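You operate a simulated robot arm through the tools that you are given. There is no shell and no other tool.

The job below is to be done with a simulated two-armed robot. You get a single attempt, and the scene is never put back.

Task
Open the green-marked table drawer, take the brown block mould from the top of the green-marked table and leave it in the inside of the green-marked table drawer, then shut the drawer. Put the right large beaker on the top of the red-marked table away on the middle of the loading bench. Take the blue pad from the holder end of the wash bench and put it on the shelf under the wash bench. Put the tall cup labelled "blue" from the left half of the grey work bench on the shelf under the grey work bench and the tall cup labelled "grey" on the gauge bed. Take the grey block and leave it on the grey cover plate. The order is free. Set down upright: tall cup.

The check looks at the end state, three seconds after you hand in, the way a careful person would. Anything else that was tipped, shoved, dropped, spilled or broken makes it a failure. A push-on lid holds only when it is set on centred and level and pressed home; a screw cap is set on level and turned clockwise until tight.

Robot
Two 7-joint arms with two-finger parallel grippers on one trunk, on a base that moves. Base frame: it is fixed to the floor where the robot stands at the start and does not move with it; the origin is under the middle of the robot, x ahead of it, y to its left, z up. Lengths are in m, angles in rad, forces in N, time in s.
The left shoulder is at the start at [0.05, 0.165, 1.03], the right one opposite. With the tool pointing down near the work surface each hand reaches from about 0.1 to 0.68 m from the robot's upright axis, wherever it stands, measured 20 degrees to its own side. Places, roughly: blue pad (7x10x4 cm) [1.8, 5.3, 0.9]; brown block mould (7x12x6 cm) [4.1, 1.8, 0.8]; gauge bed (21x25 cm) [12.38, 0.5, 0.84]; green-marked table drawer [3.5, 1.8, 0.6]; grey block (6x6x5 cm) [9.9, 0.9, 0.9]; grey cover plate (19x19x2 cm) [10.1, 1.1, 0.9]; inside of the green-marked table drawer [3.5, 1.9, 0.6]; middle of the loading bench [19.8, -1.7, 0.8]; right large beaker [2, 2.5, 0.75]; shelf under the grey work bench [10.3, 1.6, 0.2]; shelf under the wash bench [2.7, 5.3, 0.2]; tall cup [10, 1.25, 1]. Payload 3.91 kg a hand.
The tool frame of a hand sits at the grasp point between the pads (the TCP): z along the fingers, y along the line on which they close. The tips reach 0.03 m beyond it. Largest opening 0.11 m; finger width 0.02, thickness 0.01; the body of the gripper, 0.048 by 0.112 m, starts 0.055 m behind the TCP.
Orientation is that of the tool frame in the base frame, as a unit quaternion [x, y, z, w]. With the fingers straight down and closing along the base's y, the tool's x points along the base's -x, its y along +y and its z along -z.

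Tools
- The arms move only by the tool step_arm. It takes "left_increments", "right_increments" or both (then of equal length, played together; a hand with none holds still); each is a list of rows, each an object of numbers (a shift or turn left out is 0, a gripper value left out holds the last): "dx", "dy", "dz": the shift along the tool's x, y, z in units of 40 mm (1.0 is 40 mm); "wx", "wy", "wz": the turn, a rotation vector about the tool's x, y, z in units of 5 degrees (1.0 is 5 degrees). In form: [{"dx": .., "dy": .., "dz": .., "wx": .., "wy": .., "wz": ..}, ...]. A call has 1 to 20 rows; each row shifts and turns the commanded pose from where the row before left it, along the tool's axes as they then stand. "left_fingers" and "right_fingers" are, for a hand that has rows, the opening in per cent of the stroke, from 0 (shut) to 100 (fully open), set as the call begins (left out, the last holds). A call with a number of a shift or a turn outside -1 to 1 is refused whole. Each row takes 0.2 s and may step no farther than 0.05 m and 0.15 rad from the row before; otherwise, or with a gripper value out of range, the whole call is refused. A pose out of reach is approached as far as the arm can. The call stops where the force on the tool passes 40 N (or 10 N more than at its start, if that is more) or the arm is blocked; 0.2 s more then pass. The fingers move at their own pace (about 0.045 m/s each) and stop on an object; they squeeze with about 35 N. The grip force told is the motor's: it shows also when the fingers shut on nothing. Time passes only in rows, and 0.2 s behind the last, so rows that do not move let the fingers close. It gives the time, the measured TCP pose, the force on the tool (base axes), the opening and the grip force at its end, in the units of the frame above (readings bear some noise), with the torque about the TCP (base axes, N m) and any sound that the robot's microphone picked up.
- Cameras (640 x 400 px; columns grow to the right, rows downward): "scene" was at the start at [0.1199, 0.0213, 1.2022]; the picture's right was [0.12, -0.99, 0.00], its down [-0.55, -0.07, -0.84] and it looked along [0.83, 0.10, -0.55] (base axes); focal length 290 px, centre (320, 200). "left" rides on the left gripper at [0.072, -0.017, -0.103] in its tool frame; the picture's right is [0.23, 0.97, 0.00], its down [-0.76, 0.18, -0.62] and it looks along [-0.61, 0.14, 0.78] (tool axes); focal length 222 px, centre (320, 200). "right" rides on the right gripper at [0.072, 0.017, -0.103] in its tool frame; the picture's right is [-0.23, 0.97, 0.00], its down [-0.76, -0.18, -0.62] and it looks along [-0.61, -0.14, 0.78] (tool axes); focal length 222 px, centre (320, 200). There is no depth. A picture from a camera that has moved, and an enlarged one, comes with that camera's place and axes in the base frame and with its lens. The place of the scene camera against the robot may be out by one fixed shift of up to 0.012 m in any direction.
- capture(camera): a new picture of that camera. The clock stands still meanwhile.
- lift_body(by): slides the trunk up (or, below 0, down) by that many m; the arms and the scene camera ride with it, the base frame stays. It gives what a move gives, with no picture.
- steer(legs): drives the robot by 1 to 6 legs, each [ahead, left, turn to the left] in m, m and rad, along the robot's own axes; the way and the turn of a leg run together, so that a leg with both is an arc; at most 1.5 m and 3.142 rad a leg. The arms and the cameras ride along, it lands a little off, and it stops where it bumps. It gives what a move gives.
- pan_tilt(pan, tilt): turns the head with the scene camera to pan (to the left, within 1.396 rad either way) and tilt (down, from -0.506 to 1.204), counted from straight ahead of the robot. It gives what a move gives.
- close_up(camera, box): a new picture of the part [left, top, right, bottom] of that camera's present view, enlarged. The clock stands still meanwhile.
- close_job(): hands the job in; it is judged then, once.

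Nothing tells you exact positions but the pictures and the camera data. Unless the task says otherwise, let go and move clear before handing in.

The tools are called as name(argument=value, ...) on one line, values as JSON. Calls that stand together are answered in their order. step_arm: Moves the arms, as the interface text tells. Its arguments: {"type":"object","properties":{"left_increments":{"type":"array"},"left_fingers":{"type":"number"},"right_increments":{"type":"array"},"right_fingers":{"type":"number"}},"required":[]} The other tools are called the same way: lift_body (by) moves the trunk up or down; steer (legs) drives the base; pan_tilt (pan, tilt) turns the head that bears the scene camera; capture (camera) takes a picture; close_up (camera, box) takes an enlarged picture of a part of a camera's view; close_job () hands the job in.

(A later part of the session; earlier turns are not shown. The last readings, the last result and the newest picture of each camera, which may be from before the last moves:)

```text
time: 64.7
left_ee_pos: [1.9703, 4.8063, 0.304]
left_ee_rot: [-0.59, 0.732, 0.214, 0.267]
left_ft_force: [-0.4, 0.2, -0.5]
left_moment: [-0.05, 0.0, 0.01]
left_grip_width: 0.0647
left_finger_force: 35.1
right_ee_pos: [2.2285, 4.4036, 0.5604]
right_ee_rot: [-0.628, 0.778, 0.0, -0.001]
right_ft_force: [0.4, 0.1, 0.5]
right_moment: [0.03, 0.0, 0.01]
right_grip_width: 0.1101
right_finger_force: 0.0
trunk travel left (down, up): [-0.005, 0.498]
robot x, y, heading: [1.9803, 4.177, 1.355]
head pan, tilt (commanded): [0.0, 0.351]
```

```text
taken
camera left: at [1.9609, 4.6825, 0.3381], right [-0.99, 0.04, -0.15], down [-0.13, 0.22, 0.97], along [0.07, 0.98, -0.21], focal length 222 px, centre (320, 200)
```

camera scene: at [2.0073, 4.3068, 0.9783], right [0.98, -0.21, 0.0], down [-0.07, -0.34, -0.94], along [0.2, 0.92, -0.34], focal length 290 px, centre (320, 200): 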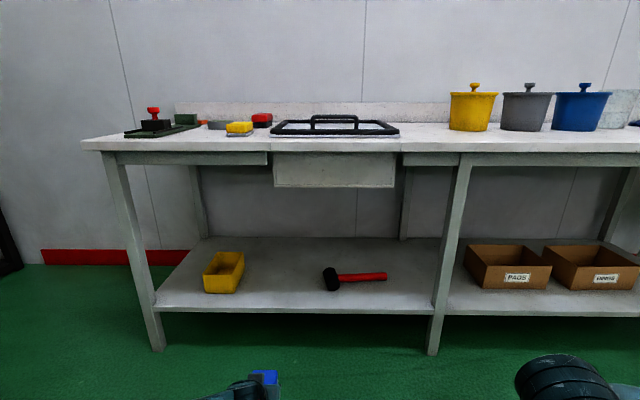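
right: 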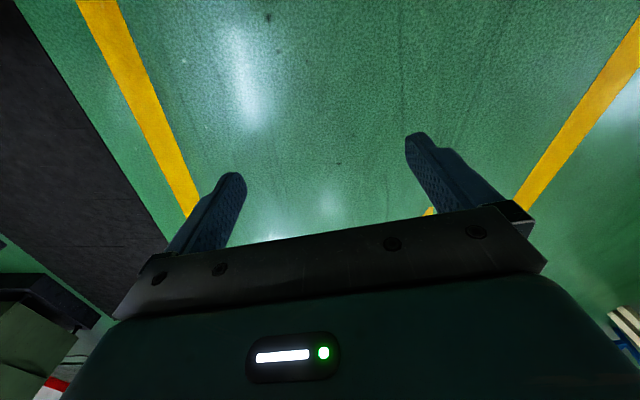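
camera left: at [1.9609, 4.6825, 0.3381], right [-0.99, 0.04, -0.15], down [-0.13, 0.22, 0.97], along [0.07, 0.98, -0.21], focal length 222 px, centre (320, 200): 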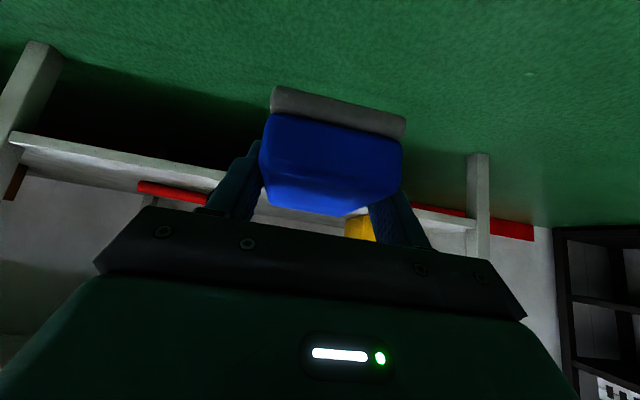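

The bin is left and the hammer right of the chosen spot. I enlarge both views to pin down the shelf's height and front edge.

close_up(camera="left", box=[380, 140, 540, 240])

close_up(camera="scene", box=[120, 220, 360, 370])

```text
4.00 times, centred on (460, 190) of left
camera zoom: at [1.9609, 4.6825, 0.3381], right [-0.99, 0.04, -0.15], down [-0.13, 0.22, 0.97], along [0.07, 0.98, -0.21], focal length 888 px, centre (-240, 240)
```

zoom: 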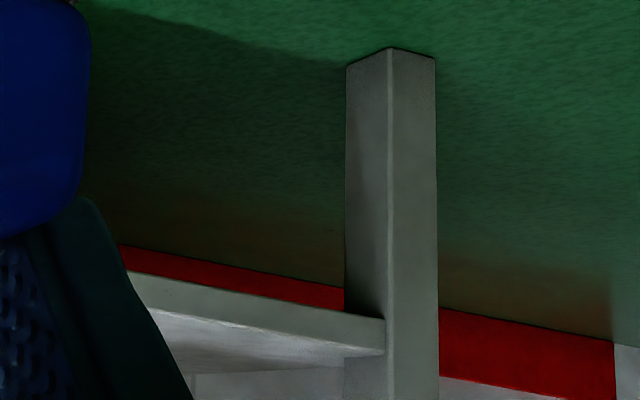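

```text
2.67 times, centred on (240, 295) of scene
camera zoom: at [2.0073, 4.3068, 0.9783], right [0.98, -0.21, 0.0], down [-0.07, -0.34, -0.94], along [0.2, 0.92, -0.34], focal length 772 px, centre (533, -53)
```

zoom: 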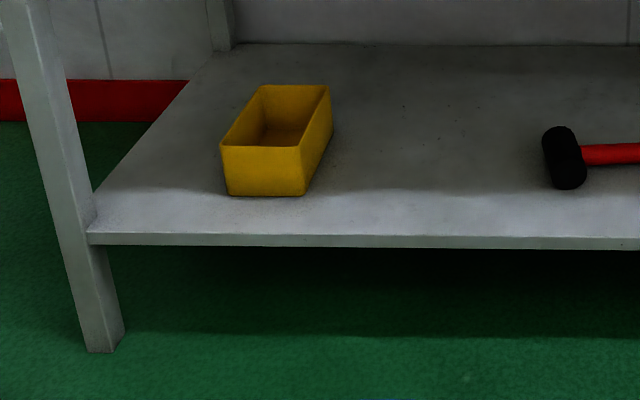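

Shelf top is at about 0.225 and its front edge about 1.02 m ahead of the robot's axis. The held pad's underside is about 4 cm above that, so I drive ahead in two stages.

steer(legs=[[0.4, 0, 0]])

capture(camera="left")

pan_tilt(pan=0.2, tilt=0.8)

capture(camera="scene")

```text
time: 67.2
left_ee_pos: [2.0572, 5.1935, 0.3049]
left_ee_rot: [-0.589, 0.732, 0.215, 0.267]
left_ft_force: [0.1, 0.3, -0.8]
left_moment: [-0.02, -0.03, 0.04]
left_grip_width: 0.0644
left_finger_force: 34.7
right_ee_pos: [2.3124, 4.7914, 0.5611]
right_ee_rot: [-0.627, 0.779, 0.0, 0.0]
right_ft_force: [-0.7, 0.3, 0.6]
right_moment: [-0.03, 0.0, 0.01]
right_grip_width: 0.1102
right_finger_force: 0.0
trunk travel left (down, up): [-0.005, 0.498]
robot x, y, heading: [2.0628, 4.5659, 1.355]
head pan, tilt (commanded): [0.0, 0.351]
```

```text
taken
camera left: at [2.0472, 5.0705, 0.3385], right [-0.99, 0.04, -0.15], down [-0.13, 0.22, 0.97], along [0.07, 0.98, -0.21], focal length 222 px, centre (320, 200)
```

left: 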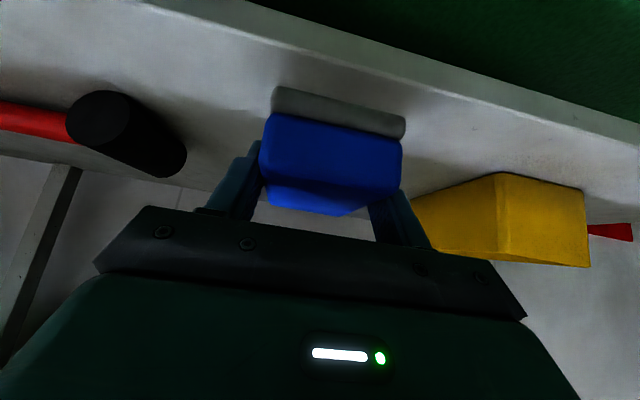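

```text
time: 68.0
left_ee_pos: [2.0567, 5.1947, 0.3044]
left_ee_rot: [-0.589, 0.732, 0.215, 0.267]
left_ft_force: [-0.3, -0.1, -1.0]
left_moment: [0.0, -0.02, 0.02]
left_grip_width: 0.0643
left_finger_force: 34.9
right_ee_pos: [2.3126, 4.7914, 0.5599]
right_ee_rot: [-0.626, 0.779, 0.001, 0.0]
right_ft_force: [0.2, -0.2, 0.5]
right_moment: [-0.01, 0.04, 0.0]
right_grip_width: 0.1101
right_finger_force: 0.0
trunk travel left (down, up): [-0.005, 0.498]
robot x, y, heading: [2.0663, 4.563, 1.354]
head pan, tilt (commanded): [0.201, 0.799]
```

```text
taken
camera scene: at [2.0741, 4.6846, 0.9387], right [1.0, -0.02, 0.0], down [-0.01, -0.72, -0.7], along [0.01, 0.7, -0.72], focal length 290 px, centre (320, 200)
```

scene: 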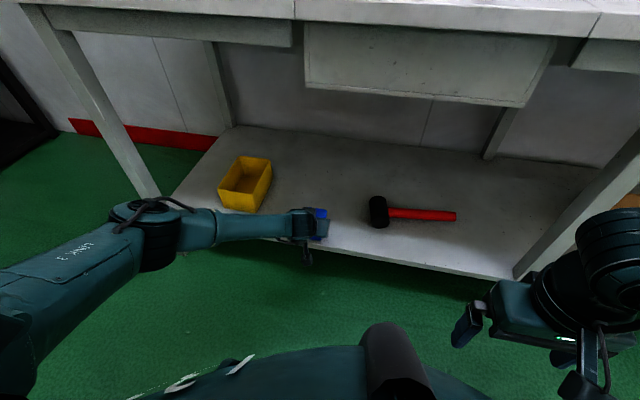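

The pad sits right at the shelf's front edge, between the hammer and the bin. I advance another 0.12 m.

steer(legs=[[0.12, 0, 0]])

capture(camera="left")

capture(camera="scene")

```text
time: 69.3
left_ee_pos: [2.0817, 5.3095, 0.3049]
left_ee_rot: [-0.59, 0.731, 0.215, 0.266]
left_ft_force: [-0.1, 0.0, -0.8]
left_moment: [-0.03, 0.02, 0.0]
left_grip_width: 0.0648
left_finger_force: 34.9
right_ee_pos: [2.3377, 4.9088, 0.5618]
right_ee_rot: [-0.628, 0.778, 0.0, 0.0]
right_ft_force: [1.0, -0.1, 0.2]
right_moment: [0.0, -0.03, 0.0]
right_grip_width: 0.1099
right_finger_force: 0.0
trunk travel left (down, up): [-0.005, 0.498]
robot x, y, heading: [2.0874, 4.6761, 1.361]
head pan, tilt (commanded): [0.201, 0.799]
```

```text
taken
camera left: at [2.0713, 5.1868, 0.3385], right [-0.99, 0.04, -0.15], down [-0.13, 0.22, 0.97], along [0.07, 0.98, -0.21], focal length 222 px, centre (320, 200)
```

left: 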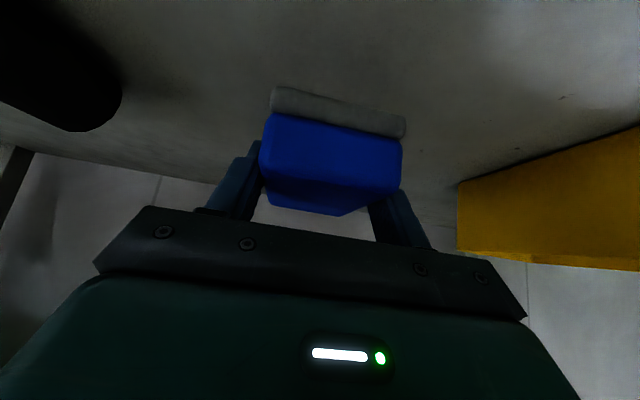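

```text
taken
camera scene: at [2.0993, 4.8009, 0.9386], right [1.0, -0.01, 0.0], down [-0.01, -0.72, -0.7], along [0.01, 0.7, -0.72], focal length 290 px, centre (320, 200)
```

scene: 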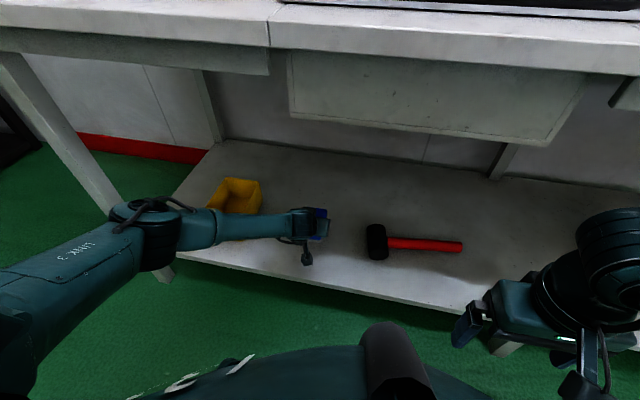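

The pad is about 11 cm inside the shelf edge. I lower it gently in small steps, watching for contact.

step_arm(left_increments=[{"dx": 0.129, "dz": 0.153}, {"dx": 0.129, "dz": 0.153}, {"dx": 0.129, "dz": 0.153}, {"dx": 0.129, "dz": 0.153}])

step_arm(left_increments=[{"dx": 0.05, "dz": 0.058}, {"dx": 0.05, "dz": 0.058}])

capture(camera="left")

```text
time: 70.3
left_ee_pos: [2.0821, 5.3079, 0.2736]
left_ee_rot: [-0.59, 0.732, 0.214, 0.266]
left_ft_force: [-0.3, -0.6, -1.0]
left_moment: [-0.06, 0.01, -0.05]
left_grip_width: 0.0647
left_finger_force: 34.9
right_ee_pos: [2.3378, 4.9087, 0.5616]
right_ee_rot: [-0.628, 0.778, 0.001, 0.0]
right_ft_force: [0.1, 0.6, 0.0]
right_moment: [0.0, -0.01, -0.03]
right_grip_width: 0.11
right_finger_force: 0.0
trunk travel left (down, up): [-0.005, 0.498]
robot x, y, heading: [2.0886, 4.6788, 1.36]
head pan, tilt (commanded): [0.201, 0.799]
```

```text
time: 70.9
left_ee_pos: [2.0818, 5.3095, 0.2669]
left_ee_rot: [-0.59, 0.731, 0.215, 0.266]
left_ft_force: [0.1, -0.2, -1.3]
left_moment: [-0.01, -0.01, 0.03]
left_grip_width: 0.0646
left_finger_force: 35.5
right_ee_pos: [2.3381, 4.9089, 0.5615]
right_ee_rot: [-0.628, 0.778, 0.002, -0.001]
right_ft_force: [-0.7, 0.1, -0.1]
right_moment: [0.01, -0.01, 0.02]
right_grip_width: 0.11
right_finger_force: 0.1
trunk travel left (down, up): [-0.005, 0.498]
robot x, y, heading: [2.0909, 4.6755, 1.355]
head pan, tilt (commanded): [0.201, 0.799]
```

```text
taken
camera left: at [2.0715, 5.1858, 0.3], right [-0.99, 0.04, -0.15], down [-0.14, 0.22, 0.97], along [0.07, 0.98, -0.21], focal length 222 px, centre (320, 200)
```

left: 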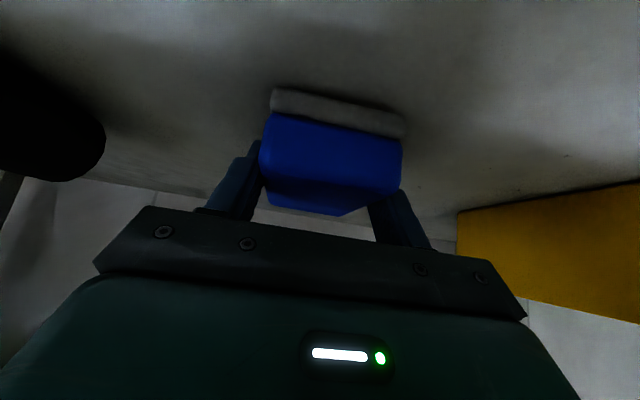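

No contact yet; I continue down in 2–3 mm steps.

step_arm(left_increments=[{"dx": 0.04, "dz": 0.047}, {"dx": 0.04, "dz": 0.047}])

step_arm(left_increments=[{"dx": 0.04, "dz": 0.047}])

step_arm(left_increments=[{"dx": 0.04, "dz": 0.047}])

```text
time: 71.5
left_ee_pos: [2.0793, 5.309, 0.2599]
left_ee_rot: [-0.59, 0.731, 0.215, 0.267]
left_ft_force: [-0.7, 0.2, -1.2]
left_moment: [-0.05, -0.01, -0.03]
left_grip_width: 0.0644
left_finger_force: 35.0
right_ee_pos: [2.3383, 4.9087, 0.5612]
right_ee_rot: [-0.628, 0.778, 0.001, 0.0]
right_ft_force: [-0.9, 0.0, -1.0]
right_moment: [0.02, -0.03, -0.04]
right_grip_width: 0.1099
right_finger_force: 0.1
trunk travel left (down, up): [-0.005, 0.498]
robot x, y, heading: [2.0891, 4.6798, 1.357]
head pan, tilt (commanded): [0.201, 0.799]
```

```text
time: 71.9
left_ee_pos: [2.0817, 5.3101, 0.2604]
left_ee_rot: [-0.59, 0.731, 0.215, 0.266]
left_ft_force: [-2.2, -5.3, 7.8]
left_moment: [-0.29, -0.06, -0.06]
left_grip_width: 0.0644
left_finger_force: 35.0
right_ee_pos: [2.3378, 4.9085, 0.5614]
right_ee_rot: [-0.628, 0.778, 0.001, 0.0]
right_ft_force: [0.0, 0.5, 0.1]
right_moment: [-0.01, 0.01, 0.03]
right_grip_width: 0.11
right_finger_force: 0.1
trunk travel left (down, up): [-0.005, 0.498]
robot x, y, heading: [2.0912, 4.6837, 1.352]
head pan, tilt (commanded): [0.201, 0.799]
```

```text
time: 72.3
left_ee_pos: [2.0805, 5.3106, 0.2611]
left_ee_rot: [-0.59, 0.731, 0.215, 0.267]
left_ft_force: [-7.5, -20.0, 28.6]
left_moment: [-0.93, 0.27, 0.02]
left_grip_width: 0.0648
left_finger_force: 35.0
right_ee_pos: [2.3383, 4.9086, 0.5608]
right_ee_rot: [-0.628, 0.778, 0.002, 0.001]
right_ft_force: [0.7, -0.4, 0.4]
right_moment: [-0.02, -0.01, -0.01]
right_grip_width: 0.1096
right_finger_force: 0.0
trunk travel left (down, up): [-0.005, 0.498]
robot x, y, heading: [2.0906, 4.6774, 1.355]
head pan, tilt (commanded): [0.201, 0.799]
```

Contact with the shelf. I relieve the pressure, open the fingers, and withdraw back and up along the fingers.

step_arm(left_increments=[{"dx": -0.04, "dz": -0.047}, {}])

step_arm(left_increments=[{}, {}, {}, {}, {}, {}, {}], left_fingers=100)

capture(camera="left")

```text
time: 72.9
left_ee_pos: [2.0817, 5.3104, 0.2595]
left_ee_rot: [-0.59, 0.731, 0.216, 0.267]
left_ft_force: [-3.4, -6.6, 13.1]
left_moment: [0.34, -0.17, 0.0]
left_grip_width: 0.0645
left_finger_force: 34.2
right_ee_pos: [2.3386, 4.9082, 0.5609]
right_ee_rot: [-0.628, 0.778, 0.002, 0.0]
right_ft_force: [1.0, -0.3, 0.2]
right_moment: [0.01, -0.03, 0.03]
right_grip_width: 0.1099
right_finger_force: 0.1
trunk travel left (down, up): [-0.005, 0.498]
robot x, y, heading: [2.0914, 4.6839, 1.359]
head pan, tilt (commanded): [0.201, 0.799]
```

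```text
time: 74.5
left_ee_pos: [2.0818, 5.3113, 0.2588]
left_ee_rot: [-0.591, 0.731, 0.214, 0.266]
left_ft_force: [0.0, 0.2, 0.7]
left_moment: [0.01, -0.03, -0.04]
left_grip_width: 0.1098
left_finger_force: 0.0
right_ee_pos: [2.3389, 4.9088, 0.5612]
right_ee_rot: [-0.628, 0.778, 0.0, 0.0]
right_ft_force: [0.5, -0.4, -0.1]
right_moment: [-0.01, 0.04, 0.01]
right_grip_width: 0.1102
right_finger_force: 0.0
trunk travel left (down, up): [-0.005, 0.498]
robot x, y, heading: [2.0894, 4.6793, 1.36]
head pan, tilt (commanded): [0.201, 0.799]
```

```text
taken
camera left: at [2.0713, 5.1868, 0.2931], right [-0.99, 0.04, -0.15], down [-0.13, 0.22, 0.97], along [0.07, 0.98, -0.21], focal length 222 px, centre (320, 200)
```

left: 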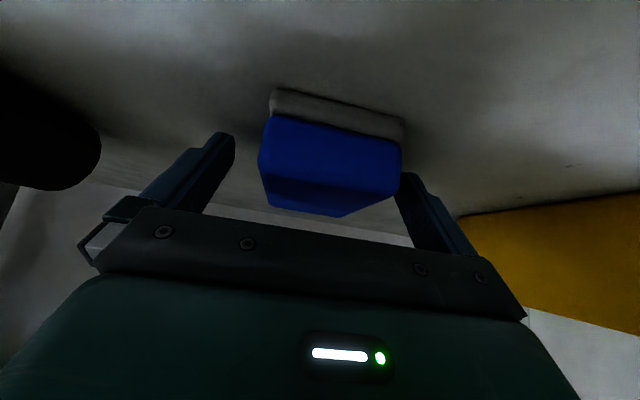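

The pad stands free on the shelf. I withdraw the hand and back the base out.

step_arm(left_increments=[{"dz": -0.5}, {"dz": -0.75}, {"dz": -0.75}, {"dz": -0.75}])

steer(legs=[[-0.45, 0, 0]])

pan_tilt(pan=0.1, tilt=0.5)

capture(camera="scene")

```text
time: 75.5
left_ee_pos: [2.0652, 5.2393, 0.3429]
left_ee_rot: [-0.59, 0.732, 0.214, 0.266]
left_ft_force: [0.2, -0.3, 0.3]
left_moment: [-0.03, 0.0, 0.0]
left_grip_width: 0.1097
left_finger_force: 0.0
right_ee_pos: [2.3368, 4.9095, 0.5614]
right_ee_rot: [-0.628, 0.778, 0.001, 0.0]
right_ft_force: [0.5, -0.1, 1.0]
right_moment: [0.02, 0.02, 0.01]
right_grip_width: 0.1099
right_finger_force: 0.1
trunk travel left (down, up): [-0.005, 0.498]
robot x, y, heading: [2.0855, 4.6836, 1.358]
head pan, tilt (commanded): [0.201, 0.799]
```

```text
time: 78.2
left_ee_pos: [1.9685, 4.7959, 0.3445]
left_ee_rot: [-0.59, 0.731, 0.215, 0.265]
left_ft_force: [0.3, 0.3, 0.4]
left_moment: [0.0, -0.01, 0.02]
left_grip_width: 0.1102
left_finger_force: 0.1
right_ee_pos: [2.2422, 4.4647, 0.56]
right_ee_rot: [-0.629, 0.777, 0.001, 0.0]
right_ft_force: [0.1, -0.1, -0.3]
right_moment: [0.0, 0.02, 0.0]
right_grip_width: 0.1103
right_finger_force: 0.0
trunk travel left (down, up): [-0.005, 0.498]
robot x, y, heading: [1.9943, 4.2382, 1.349]
head pan, tilt (commanded): [0.201, 0.799]
```

```text
time: 79.0
left_ee_pos: [1.9697, 4.7955, 0.3431]
left_ee_rot: [-0.59, 0.731, 0.215, 0.266]
left_ft_force: [0.6, 0.3, -0.4]
left_moment: [0.02, 0.0, 0.0]
left_grip_width: 0.1099
left_finger_force: 0.1
right_ee_pos: [2.241, 4.4644, 0.5613]
right_ee_rot: [-0.629, 0.778, 0.0, -0.001]
right_ft_force: [0.5, -0.5, 0.1]
right_moment: [0.0, -0.02, 0.01]
right_grip_width: 0.1099
right_finger_force: 0.0
trunk travel left (down, up): [-0.005, 0.498]
robot x, y, heading: [1.9945, 4.2386, 1.364]
head pan, tilt (commanded): [0.099, 0.499]
```

```text
taken
camera scene: at [2.012, 4.3667, 0.9645], right [0.99, -0.11, 0.0], down [-0.05, -0.48, -0.88], along [0.1, 0.87, -0.48], focal length 290 px, centre (320, 200)
```

scene: 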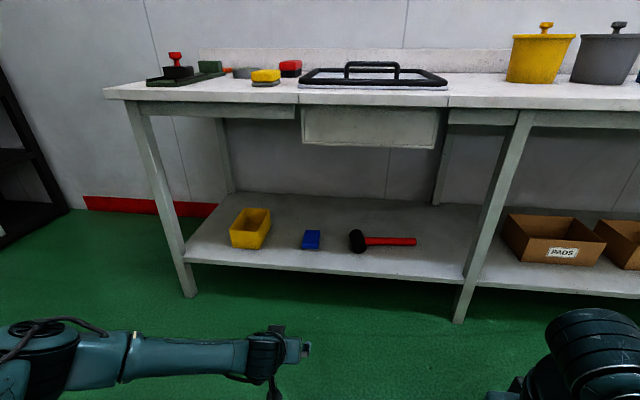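

The blue pad now lies flat on the shelf between bin and hammer. I shift left into the free lane, raise the trunk, and bring the left hand back to a compact upright pose.

steer(legs=[[0, 0.85, 0]])

lift_body(by=0.3)

step_arm(left_increments=[{"wy": 1}, {"wy": 1}, {"wy": 1}, {"wy": 1}, {"wy": 1}, {"wy": 1}, {"wy": 1}, {"wy": 1}, {"dz": -1}, {"dz": -1}, {"dz": -1}, {"dz": -1}, {"dz": -1}, {"dz": -1}, {"dx": 1}, {"dx": 1}, {"dx": 1}, {"dx": 1}, {"dx": 1}])

capture(camera="scene")

```text
time: 86.8
left_ee_pos: [1.1444, 4.9735, 0.3435]
left_ee_rot: [-0.591, 0.731, 0.215, 0.266]
left_ft_force: [-0.8, -1.0, 1.3]
left_moment: [-0.01, -0.04, -0.01]
left_grip_width: 0.1102
left_finger_force: 0.2
right_ee_pos: [1.4174, 4.6435, 0.5618]
right_ee_rot: [-0.629, 0.778, 0.001, 0.0]
right_ft_force: [0.2, -0.8, 0.6]
right_moment: [0.0, -0.02, -0.01]
right_grip_width: 0.1098
right_finger_force: 0.1
trunk travel left (down, up): [-0.005, 0.498]
robot x, y, heading: [1.1676, 4.4112, 1.354]
head pan, tilt (commanded): [0.099, 0.499]
```

```text
time: 89.8
left_ee_pos: [1.1442, 4.974, 0.6425]
left_ee_rot: [-0.591, 0.73, 0.216, 0.266]
left_ft_force: [0.4, 0.0, 0.6]
left_moment: [-0.01, -0.02, 0.01]
left_grip_width: 0.1099
left_finger_force: 0.1
right_ee_pos: [1.4179, 4.6436, 0.8612]
right_ee_rot: [-0.629, 0.778, 0.001, -0.001]
right_ft_force: [-0.5, 0.3, 0.9]
right_moment: [-0.03, 0.0, 0.01]
right_grip_width: 0.1099
right_finger_force: 0.1
trunk travel left (down, up): [-0.305, 0.198]
robot x, y, heading: [1.1657, 4.4141, 1.357]
head pan, tilt (commanded): [0.099, 0.499]
```

```text
time: 93.8
left_ee_pos: [1.1027, 4.7754, 0.8816]
left_ee_rot: [-0.629, 0.777, 0.0, -0.001]
left_ft_force: [-0.3, 0.2, 0.0]
left_moment: [-0.02, 0.0, -0.01]
left_grip_width: 0.1098
left_finger_force: 0.0
right_ee_pos: [1.4169, 4.6436, 0.8609]
right_ee_rot: [-0.628, 0.778, 0.001, 0.0]
right_ft_force: [0.1, -0.4, -0.6]
right_moment: [0.02, 0.0, 0.0]
right_grip_width: 0.1097
right_finger_force: 0.1
trunk travel left (down, up): [-0.305, 0.198]
robot x, y, heading: [1.1706, 4.4139, 1.355]
head pan, tilt (commanded): [0.099, 0.499]
```

```text
taken
camera scene: at [1.1879, 4.5449, 1.2646], right [0.99, -0.11, 0.0], down [-0.05, -0.48, -0.88], along [0.1, 0.87, -0.48], focal length 290 px, centre (320, 200)
```

scene: 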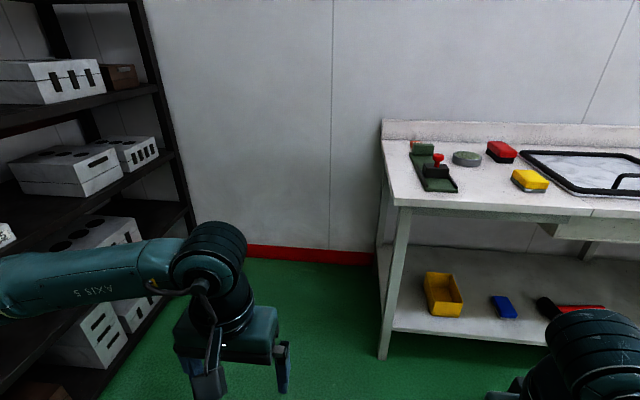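

I turn right to face the left end of the red-marked table and shift alongside it, to view the beakers.

steer(legs=[[0, 0, -1.59], [0, -1.3, 0]])

pan_tilt(pan=0.0, tilt=0.5)

capture(camera="scene")

```text
time: 109.4
left_ee_pos: [1.2154, 3.1924, 0.8814]
left_ee_rot: [0.126, 0.992, -0.001, 0.0]
left_ft_force: [0.1, -0.1, 0.2]
left_moment: [-0.01, 0.01, 0.02]
left_grip_width: 0.1101
left_finger_force: 0.0
right_ee_pos: [1.0691, 2.8843, 0.8601]
right_ee_rot: [0.125, 0.992, 0.001, -0.001]
right_ft_force: [-0.2, 0.7, -0.8]
right_moment: [-0.01, 0.03, -0.01]
right_grip_width: 0.1097
right_finger_force: 0.0
trunk travel left (down, up): [-0.305, 0.198]
robot x, y, heading: [0.8509, 3.1414, -0.251]
head pan, tilt (commanded): [0.099, 0.499]
```

```text
time: 110.1
left_ee_pos: [1.2159, 3.1931, 0.8812]
left_ee_rot: [0.125, 0.992, 0.0, 0.0]
left_ft_force: [0.1, 0.5, 0.5]
left_moment: [-0.01, 0.01, -0.03]
left_grip_width: 0.11
left_finger_force: 0.1
right_ee_pos: [1.0694, 2.8847, 0.861]
right_ee_rot: [0.125, 0.992, 0.0, 0.0]
right_ft_force: [-0.2, -0.3, -0.4]
right_moment: [-0.02, -0.01, 0.01]
right_grip_width: 0.11
right_finger_force: 0.1
trunk travel left (down, up): [-0.305, 0.198]
robot x, y, heading: [0.8518, 3.1386, -0.25]
head pan, tilt (commanded): [0.0, 0.499]
```

```text
taken
camera scene: at [0.9709, 3.122, 1.2646], right [-0.25, -0.97, 0.0], down [-0.46, 0.12, -0.88], along [0.85, -0.22, -0.48], focal length 290 px, centre (320, 200)
```

scene: 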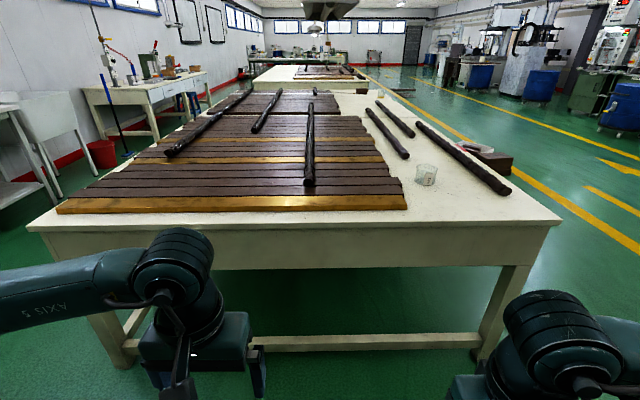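

close_up(camera="scene", box=[340, 130, 540, 255])

close_up(camera="scene", box=[160, 30, 420, 190])

```text
3.20 times, centred on (440, 192) of scene
camera zoom: at [0.9709, 3.122, 1.2646], right [-0.25, -0.97, 0.0], down [-0.46, 0.12, -0.88], along [0.85, -0.22, -0.48], focal length 927 px, centre (-64, 224)
```

zoom: 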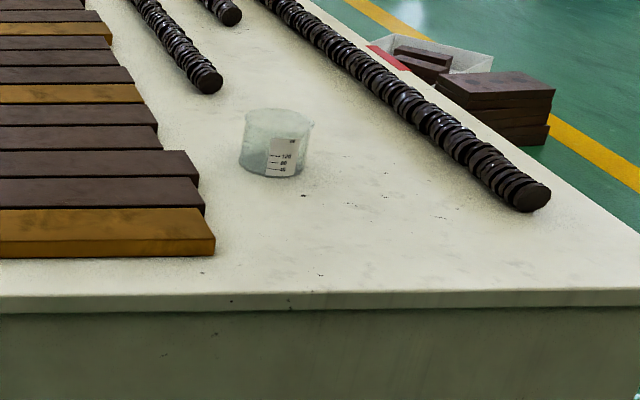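

```text
2.46 times, centred on (290, 110) of scene
camera zoom: at [0.9709, 3.122, 1.2646], right [-0.25, -0.97, 0.0], down [-0.46, 0.12, -0.88], along [0.85, -0.22, -0.48], focal length 713 px, centre (394, 422)
```

zoom: 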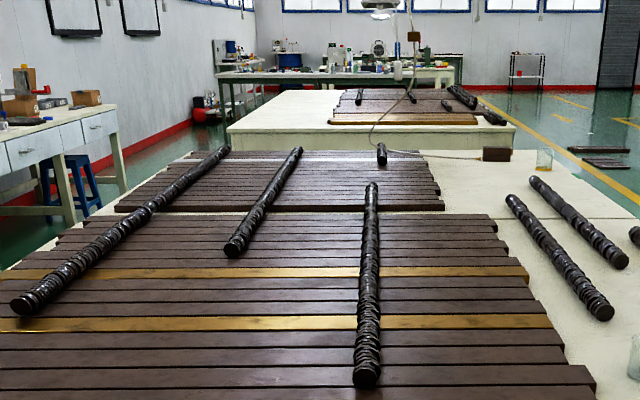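

The right large beaker stands on the front-left part of the red-marked table, about 1.25 m ahead and 0.44 m right of me. Taking it now to the loading bench and then working back saves a trip, so I raise the trunk a bit and move up to the table's end.

lift_body(by=0.14)

steer(legs=[[0, -0.27, 0.01], [0.45, 0, 0]])

pan_tilt(pan=-0.2, tilt=0.75)

capture(camera="scene")

capture(camera="right")

```text
time: 111.7
left_ee_pos: [1.2156, 3.1935, 1.0221]
left_ee_rot: [0.125, 0.992, 0.0, -0.001]
left_ft_force: [-0.3, 0.0, -0.1]
left_moment: [0.01, 0.01, 0.01]
left_grip_width: 0.11
left_finger_force: 0.1
right_ee_pos: [1.0701, 2.8843, 1.002]
right_ee_rot: [0.126, 0.992, 0.001, 0.0]
right_ft_force: [0.0, -0.5, -0.9]
right_moment: [0.01, -0.02, -0.01]
right_grip_width: 0.1098
right_finger_force: 0.1
trunk travel left (down, up): [-0.445, 0.058]
robot x, y, heading: [0.8509, 3.1433, -0.251]
head pan, tilt (commanded): [0.0, 0.499]
```

```text
time: 117.0
left_ee_pos: [1.5817, 2.8272, 1.022]
left_ee_rot: [0.117, 0.993, 0.001, -0.001]
left_ft_force: [0.3, 0.2, -0.5]
left_moment: [0.0, -0.01, 0.03]
left_grip_width: 0.1099
left_finger_force: 0.0
right_ee_pos: [1.4419, 2.5174, 1.0005]
right_ee_rot: [0.117, 0.993, 0.001, 0.001]
right_ft_force: [0.0, 0.4, -0.2]
right_moment: [0.01, 0.0, -0.03]
right_grip_width: 0.11
right_finger_force: 0.1
trunk travel left (down, up): [-0.445, 0.058]
robot x, y, heading: [1.2179, 2.7704, -0.236]
head pan, tilt (commanded): [0.0, 0.499]
```

```text
time: 117.8
left_ee_pos: [1.5806, 2.8288, 1.0217]
left_ee_rot: [0.117, 0.993, 0.0, 0.0]
left_ft_force: [-0.1, 0.2, 0.4]
left_moment: [0.02, 0.0, -0.01]
left_grip_width: 0.1098
left_finger_force: 0.0
right_ee_pos: [1.4405, 2.5172, 1.0007]
right_ee_rot: [0.118, 0.993, 0.001, -0.001]
right_ft_force: [0.0, 0.3, 0.4]
right_moment: [-0.05, -0.05, 0.01]
right_grip_width: 0.1101
right_finger_force: 0.1
trunk travel left (down, up): [-0.445, 0.058]
robot x, y, heading: [1.2181, 2.7725, -0.237]
head pan, tilt (commanded): [-0.201, 0.75]
```

```text
taken
camera scene: at [1.3249, 2.7399, 1.3827], right [-0.42, -0.91, 0.0], down [-0.62, 0.29, -0.73], along [0.66, -0.31, -0.68], focal length 290 px, centre (320, 200)
```

scene: 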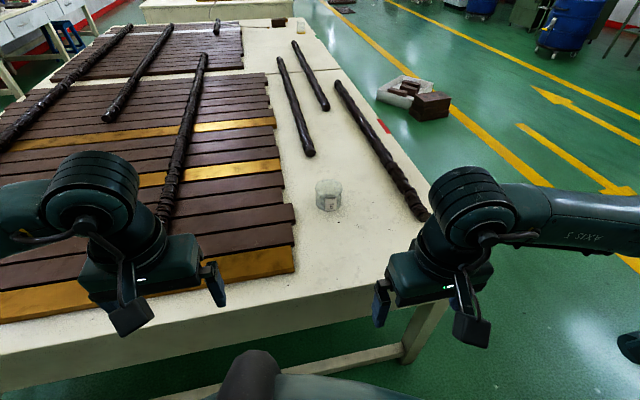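

```text
taken
camera right: at [1.3752, 2.5514, 1.1035], right [0.45, 0.89, 0.0], down [0.7, -0.35, 0.62], along [0.56, -0.28, -0.78], focal length 222 px, centre (320, 200)
```

right: 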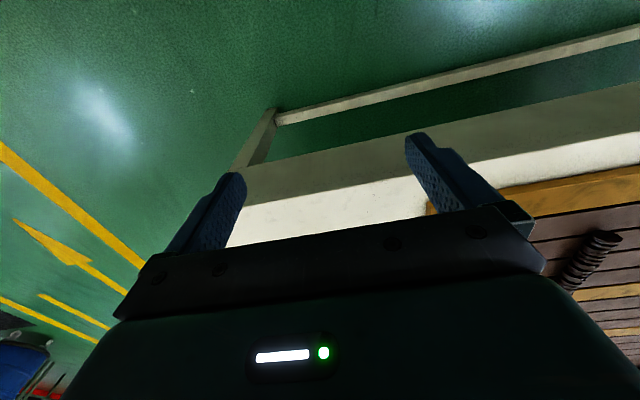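

The beaker is about 0.74 m ahead and 0.16 m right; the table edge about 0.40 m. I close up a further 9 cm and reach the right hand out above it.

steer(legs=[[0.09, 0, 0]])

step_arm(right_increments=[{"dx": -1}, {"dx": -1}, {"dx": -1}, {"dx": -1}, {"dx": -1}, {"dx": -1}, {"dx": -1}], right_fingers=100)

capture(camera="right")

capture(camera="scene")

```text
time: 118.9
left_ee_pos: [1.669, 2.8062, 1.0209]
left_ee_rot: [0.119, 0.993, 0.0, 0.0]
left_ft_force: [0.7, -0.6, 0.1]
left_moment: [0.03, 0.01, 0.0]
left_grip_width: 0.11
left_finger_force: 0.0
right_ee_pos: [1.5296, 2.4961, 0.9998]
right_ee_rot: [0.119, 0.993, 0.0, 0.0]
right_ft_force: [0.2, -0.5, -0.8]
right_moment: [0.0, 0.0, 0.03]
right_grip_width: 0.11
right_finger_force: 0.1
trunk travel left (down, up): [-0.445, 0.058]
robot x, y, heading: [1.3073, 2.7518, -0.242]
head pan, tilt (commanded): [-0.201, 0.75]
```

```text
time: 120.5
left_ee_pos: [1.6689, 2.8071, 1.021]
left_ee_rot: [0.118, 0.993, 0.0, -0.001]
left_ft_force: [0.2, 0.2, 0.1]
left_moment: [-0.02, 0.01, -0.01]
left_grip_width: 0.1103
left_finger_force: 0.0
right_ee_pos: [1.7997, 2.4284, 1.0004]
right_ee_rot: [0.117, 0.993, 0.0, 0.0]
right_ft_force: [0.1, 1.2, -0.5]
right_moment: [0.01, 0.05, 0.01]
right_grip_width: 0.1102
right_finger_force: 0.1
trunk travel left (down, up): [-0.445, 0.058]
robot x, y, heading: [1.3056, 2.7514, -0.238]
head pan, tilt (commanded): [-0.201, 0.75]
```

```text
taken
camera right: at [1.7342, 2.462, 1.103], right [0.45, 0.89, 0.0], down [0.7, -0.35, 0.62], along [0.56, -0.28, -0.78], focal length 222 px, centre (320, 200)
```

right: 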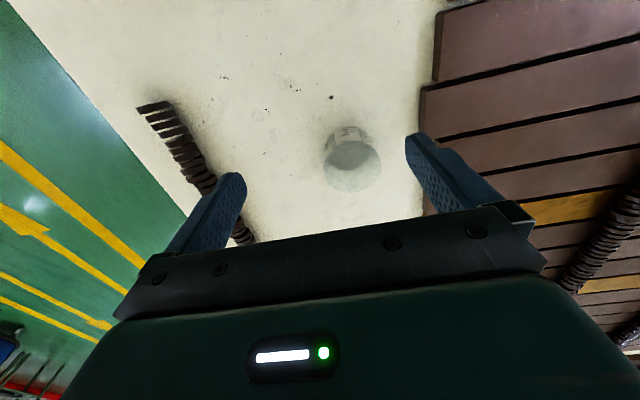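

```text
taken
camera scene: at [1.4128, 2.7187, 1.3825], right [-0.43, -0.9, 0.0], down [-0.62, 0.29, -0.73], along [0.66, -0.31, -0.68], focal length 290 px, centre (320, 200)
```

scene: 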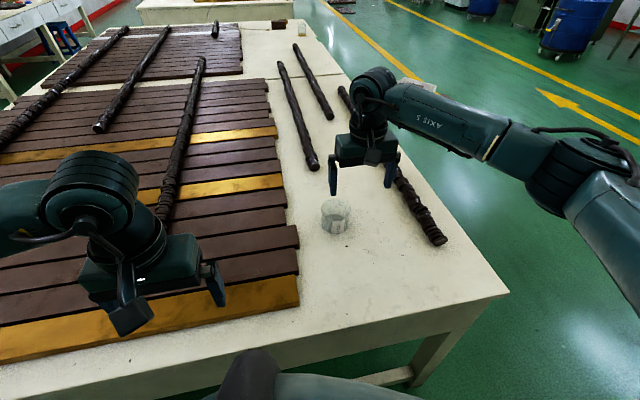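

close_up(camera="right", box=[270, 90, 430, 190])

close_up(camera="scene", box=[280, 170, 400, 245])

```text
4.00 times, centred on (350, 140) of right
camera zoom: at [1.7342, 2.462, 1.103], right [0.45, 0.89, 0.0], down [0.7, -0.35, 0.62], along [0.56, -0.28, -0.78], focal length 888 px, centre (200, 440)
```

zoom: 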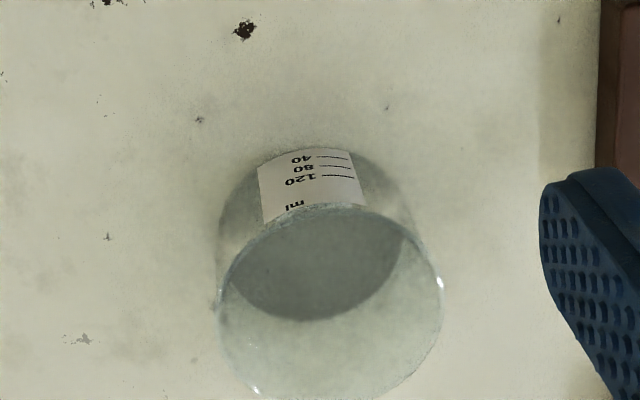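

```text
5.33 times, centred on (340, 208) of scene
camera zoom: at [1.4128, 2.7187, 1.3825], right [-0.43, -0.9, 0.0], down [-0.62, 0.29, -0.73], along [0.66, -0.31, -0.68], focal length 1544 px, centre (213, 160)
```

zoom: 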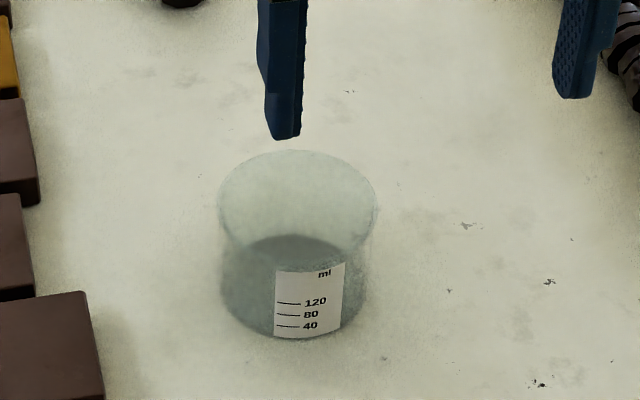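

The beaker (about 8.3 cm wide, 6 cm high) is about 0.10 ahead and 0.025 left of the right hand. I move over it and look again.

step_arm(right_increments=[{"dx": -0.8, "dy": 0.2}, {"dx": -0.8, "dy": 0.2}, {"dx": -0.8, "dy": 0.2}])

capture(camera="right")

capture(camera="scene")

```text
time: 121.3
left_ee_pos: [1.6691, 2.8082, 1.0212]
left_ee_rot: [0.118, 0.993, -0.001, -0.002]
left_ft_force: [-0.2, 0.4, 0.2]
left_moment: [-0.02, 0.02, 0.04]
left_grip_width: 0.1101
left_finger_force: 0.2
right_ee_pos: [1.9002, 2.4328, 0.9977]
right_ee_rot: [0.117, 0.993, 0.001, 0.001]
right_ft_force: [0.9, 0.2, 0.0]
right_moment: [0.0, -0.04, 0.01]
right_grip_width: 0.11
right_finger_force: 0.0
trunk travel left (down, up): [-0.445, 0.058]
robot x, y, heading: [1.3096, 2.7512, -0.239]
head pan, tilt (commanded): [-0.201, 0.75]
```

```text
taken
camera right: at [1.8345, 2.4662, 1.0998], right [0.45, 0.89, 0.0], down [0.7, -0.35, 0.62], along [0.56, -0.28, -0.78], focal length 222 px, centre (320, 200)
```

right: 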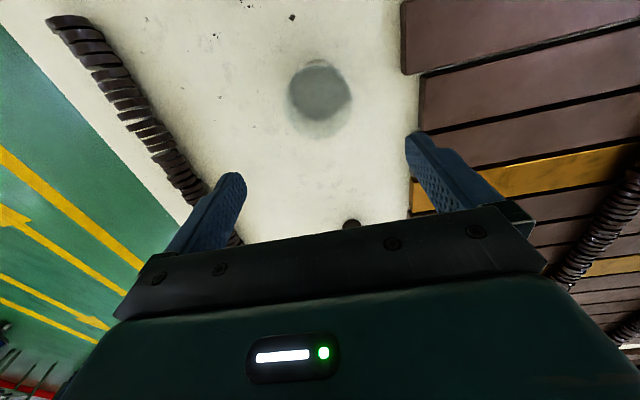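

```text
taken
camera scene: at [1.4129, 2.7201, 1.3826], right [-0.43, -0.9, 0.0], down [-0.62, 0.29, -0.73], along [0.66, -0.31, -0.68], focal length 290 px, centre (320, 200)
```

scene: 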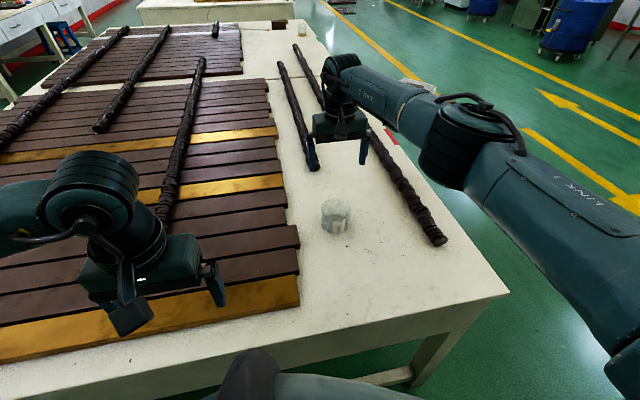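

I zoom in on the beaker from the right hand camera to centre on it.

close_up(camera="right", box=[240, 40, 400, 140])

```text
4.00 times, centred on (320, 90) of right
camera zoom: at [1.8345, 2.4662, 1.0998], right [0.45, 0.89, 0.0], down [0.7, -0.35, 0.62], along [0.56, -0.28, -0.78], focal length 888 px, centre (320, 640)
```

zoom: 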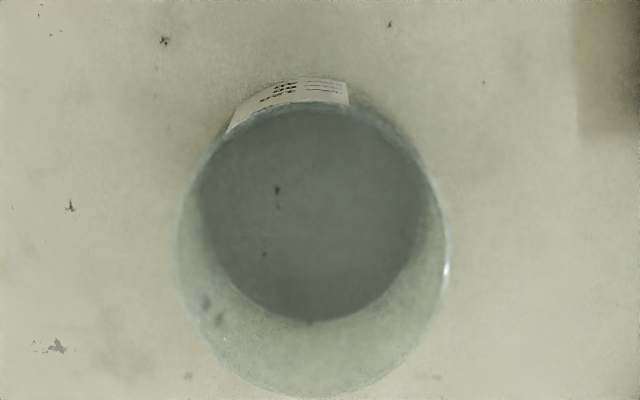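

The beaker is centred under the right gripper (within 2 mm). I lower the trunk 0.10 m, then check.

lift_body(by=-0.1)

close_up(camera="right", box=[200, 20, 440, 170])

capture(camera="scene")

```text
time: 122.6
left_ee_pos: [1.6684, 2.8067, 0.9203]
left_ee_rot: [0.118, 0.993, 0.0, 0.0]
left_ft_force: [-0.1, 0.3, -1.2]
left_moment: [0.04, 0.0, 0.04]
left_grip_width: 0.1101
left_finger_force: 0.1
right_ee_pos: [1.8987, 2.4311, 0.8974]
right_ee_rot: [0.119, 0.993, 0.001, 0.001]
right_ft_force: [0.1, 0.3, -0.1]
right_moment: [-0.02, 0.04, 0.01]
right_grip_width: 0.1101
right_finger_force: 0.0
trunk travel left (down, up): [-0.345, 0.158]
robot x, y, heading: [1.3051, 2.7453, -0.233]
head pan, tilt (commanded): [-0.201, 0.75]
```

```text
2.67 times, centred on (320, 95) of right
camera zoom: at [1.8337, 2.4644, 0.9997], right [0.45, 0.89, 0.0], down [0.7, -0.35, 0.62], along [0.56, -0.28, -0.78], focal length 592 px, centre (320, 480)
```

zoom: 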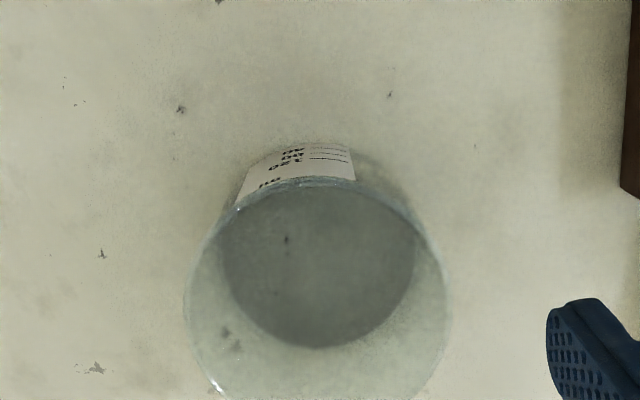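

```text
taken
camera scene: at [1.412, 2.7185, 1.2827], right [-0.43, -0.9, 0.0], down [-0.62, 0.29, -0.73], along [0.66, -0.31, -0.68], focal length 290 px, centre (320, 200)
```

scene: 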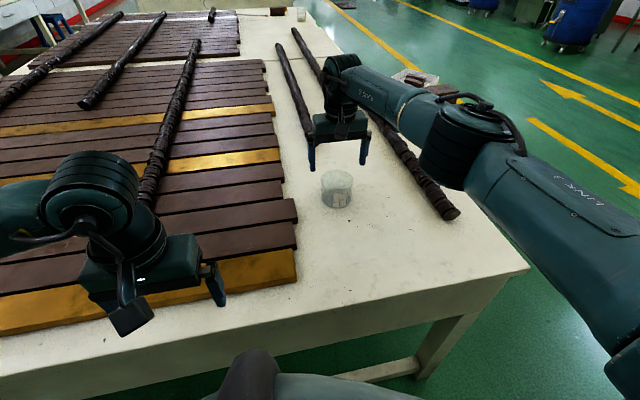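

Still centred. I lower the open gripper around the beaker by 9.7 cm.

step_arm(right_increments=[{"dz": 0.5}, {"dz": 0.5}, {"dz": 0.5}, {"dz": 0.5}, {"dz": 0.4}])

capture(camera="right")

close_up(camera="scene", box=[260, 110, 420, 210])

```text
time: 123.8
left_ee_pos: [1.6679, 2.8077, 0.9218]
left_ee_rot: [0.119, 0.993, 0.0, 0.001]
left_ft_force: [-1.1, 0.1, 0.2]
left_moment: [0.02, 0.0, 0.02]
left_grip_width: 0.1101
left_finger_force: 0.1
right_ee_pos: [1.8896, 2.4334, 0.7983]
right_ee_rot: [0.118, 0.993, 0.0, 0.0]
right_ft_force: [-0.9, 0.4, 0.8]
right_moment: [-0.02, 0.0, -0.01]
right_grip_width: 0.1099
right_finger_force: 0.1
right hand out of reach, approached as far as the arm can: row 4, 5
trunk travel left (down, up): [-0.345, 0.158]
robot x, y, heading: [1.308, 2.7513, -0.239]
head pan, tilt (commanded): [-0.201, 0.75]
```

```text
taken
camera right: at [1.8248, 2.4678, 0.9001], right [0.45, 0.89, 0.0], down [0.7, -0.35, 0.62], along [0.56, -0.28, -0.78], focal length 222 px, centre (320, 200)
```

right: 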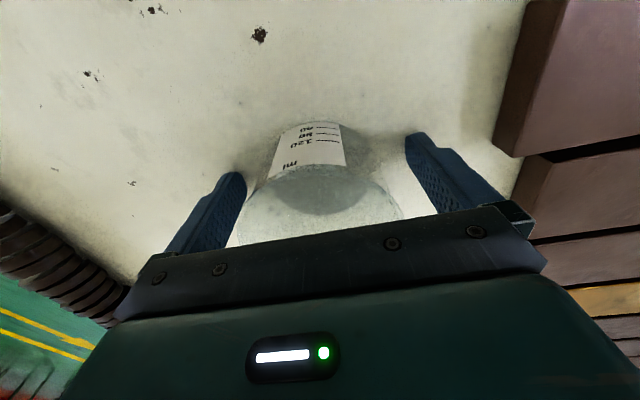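

```text
4.00 times, centred on (340, 160) of scene
camera zoom: at [1.4122, 2.7186, 1.2826], right [-0.43, -0.9, 0.0], down [-0.62, 0.29, -0.73], along [0.66, -0.31, -0.68], focal length 1158 px, centre (240, 360)
```

zoom: 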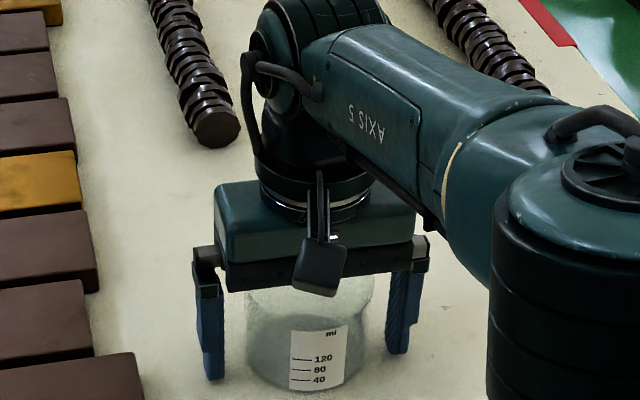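

The arm ran just out of reach at the bottom (about 1 cm short). I go back up, lower the trunk instead so the arm is less stretched, and keep the left hand high.

step_arm(right_increments=[{"dz": -0.6}, {"dz": -0.6}, {"dz": -0.6}, {"dz": -0.6}], left_increments=[{"dz": -0.6}, {"dz": -0.6}, {"dz": -0.6}, {"dz": -0.6}])

close_up(camera="right", box=[200, 20, 440, 170])

```text
time: 124.8
left_ee_pos: [1.6678, 2.8082, 1.02]
left_ee_rot: [0.119, 0.993, 0.0, -0.001]
left_ft_force: [0.2, -0.1, -0.2]
left_moment: [-0.02, 0.0, 0.0]
left_grip_width: 0.1099
left_finger_force: 0.0
right_ee_pos: [1.9053, 2.4391, 0.8946]
right_ee_rot: [0.119, 0.993, 0.0, 0.001]
right_ft_force: [-0.5, 0.5, 1.1]
right_moment: [0.01, -0.02, 0.0]
right_grip_width: 0.1098
right_finger_force: 0.0
right hand out of reach, approached as far as the arm can: row 1, 2, 3
trunk travel left (down, up): [-0.345, 0.158]
robot x, y, heading: [1.307, 2.7513, -0.236]
head pan, tilt (commanded): [-0.201, 0.75]
```

```text
2.67 times, centred on (320, 95) of right
camera zoom: at [1.8394, 2.472, 0.9973], right [0.45, 0.89, 0.0], down [0.7, -0.35, 0.62], along [0.56, -0.28, -0.78], focal length 592 px, centre (320, 480)
```

zoom: 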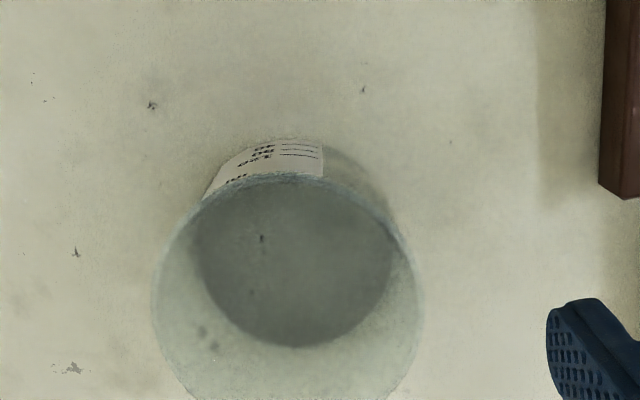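

The hand came back about 1 cm to the left. I lower the trunk 5 cm and correct the offset before going down around the beaker.

lift_body(by=-0.04)

step_arm(right_increments=[{"dx": 0.1, "dy": -0.23}, {}])

close_up(camera="right", box=[200, 20, 440, 170])

```text
time: 125.7
left_ee_pos: [1.6684, 2.8076, 0.9799]
left_ee_rot: [0.118, 0.993, 0.001, 0.0]
left_ft_force: [0.5, -0.4, -0.2]
left_moment: [0.0, -0.02, 0.0]
left_grip_width: 0.11
left_finger_force: 0.0
right_ee_pos: [1.905, 2.4385, 0.8539]
right_ee_rot: [0.119, 0.993, 0.0, 0.0]
right_ft_force: [-0.5, 0.1, -0.5]
right_moment: [-0.03, 0.0, 0.01]
right_grip_width: 0.1097
right_finger_force: 0.0
trunk travel left (down, up): [-0.305, 0.198]
robot x, y, heading: [1.3077, 2.7487, -0.24]
head pan, tilt (commanded): [-0.201, 0.75]
```

```text
time: 126.3
left_ee_pos: [1.6691, 2.8081, 0.9814]
left_ee_rot: [0.118, 0.993, 0.0, 0.0]
left_ft_force: [-0.1, -0.4, 0.5]
left_moment: [-0.02, -0.01, -0.02]
left_grip_width: 0.1102
left_finger_force: 0.0
right_ee_pos: [1.91, 2.437, 0.8644]
right_ee_rot: [0.113, 0.993, -0.001, 0.016]
right_ft_force: [-0.1, 0.9, 0.0]
right_moment: [0.0, 0.04, 0.0]
right_grip_width: 0.1098
right_finger_force: 0.0
right hand out of reach, approached as far as the arm can: row 1
trunk travel left (down, up): [-0.305, 0.198]
robot x, y, heading: [1.3055, 2.7512, -0.236]
head pan, tilt (commanded): [-0.201, 0.75]
```

```text
2.67 times, centred on (320, 95) of right
camera zoom: at [1.8417, 2.4696, 0.9643], right [0.44, 0.9, 0.01], down [0.68, -0.34, 0.65], along [0.58, -0.28, -0.76], focal length 592 px, centre (320, 480)
```

zoom: 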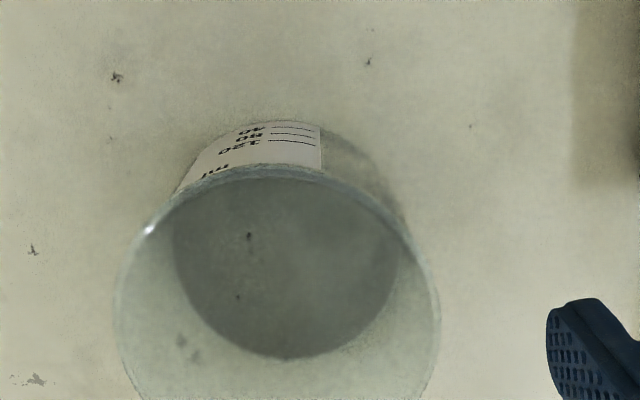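

The arm is at its limit with the hand vertical. I tilt the hand 15° forward, which gains reach, and look at the pose again.

step_arm(right_increments=[{"dz": -0.5}, {"wy": -1, "dz": -0.25}, {"wy": -1, "dz": -0.25}, {"wy": -1, "dz": -0.25}, {}])

close_up(camera="right", box=[160, 0, 480, 200])

```text
time: 127.5
left_ee_pos: [1.6687, 2.8076, 0.9815]
left_ee_rot: [0.118, 0.993, 0.0, 0.0]
left_ft_force: [-0.2, 0.6, 0.4]
left_moment: [0.0, -0.02, 0.0]
left_grip_width: 0.1101
left_finger_force: 0.0
right_ee_pos: [1.8965, 2.4316, 0.9047]
right_ee_rot: [0.118, 0.984, -0.016, 0.13]
right_ft_force: [-0.9, -0.6, -1.0]
right_moment: [0.0, 0.01, -0.03]
right_grip_width: 0.1101
right_finger_force: 0.1
trunk travel left (down, up): [-0.305, 0.198]
robot x, y, heading: [1.3052, 2.7512, -0.238]
head pan, tilt (commanded): [-0.201, 0.75]
```

```text
2.00 times, centred on (320, 100) of right
camera zoom: at [1.8068, 2.4716, 0.9843], right [0.44, 0.89, 0.06], down [0.51, -0.31, 0.8], along [0.73, -0.32, -0.6], focal length 444 px, centre (320, 400)
```

zoom: 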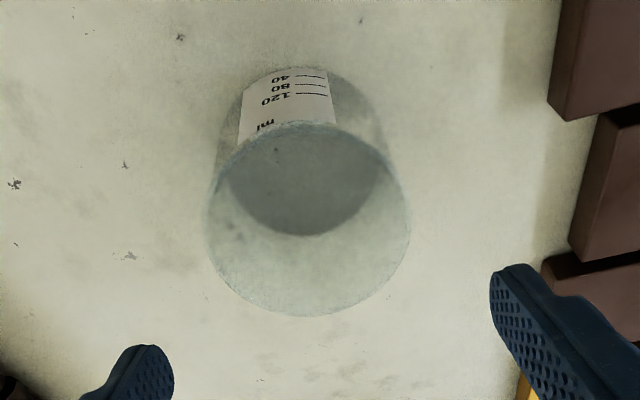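

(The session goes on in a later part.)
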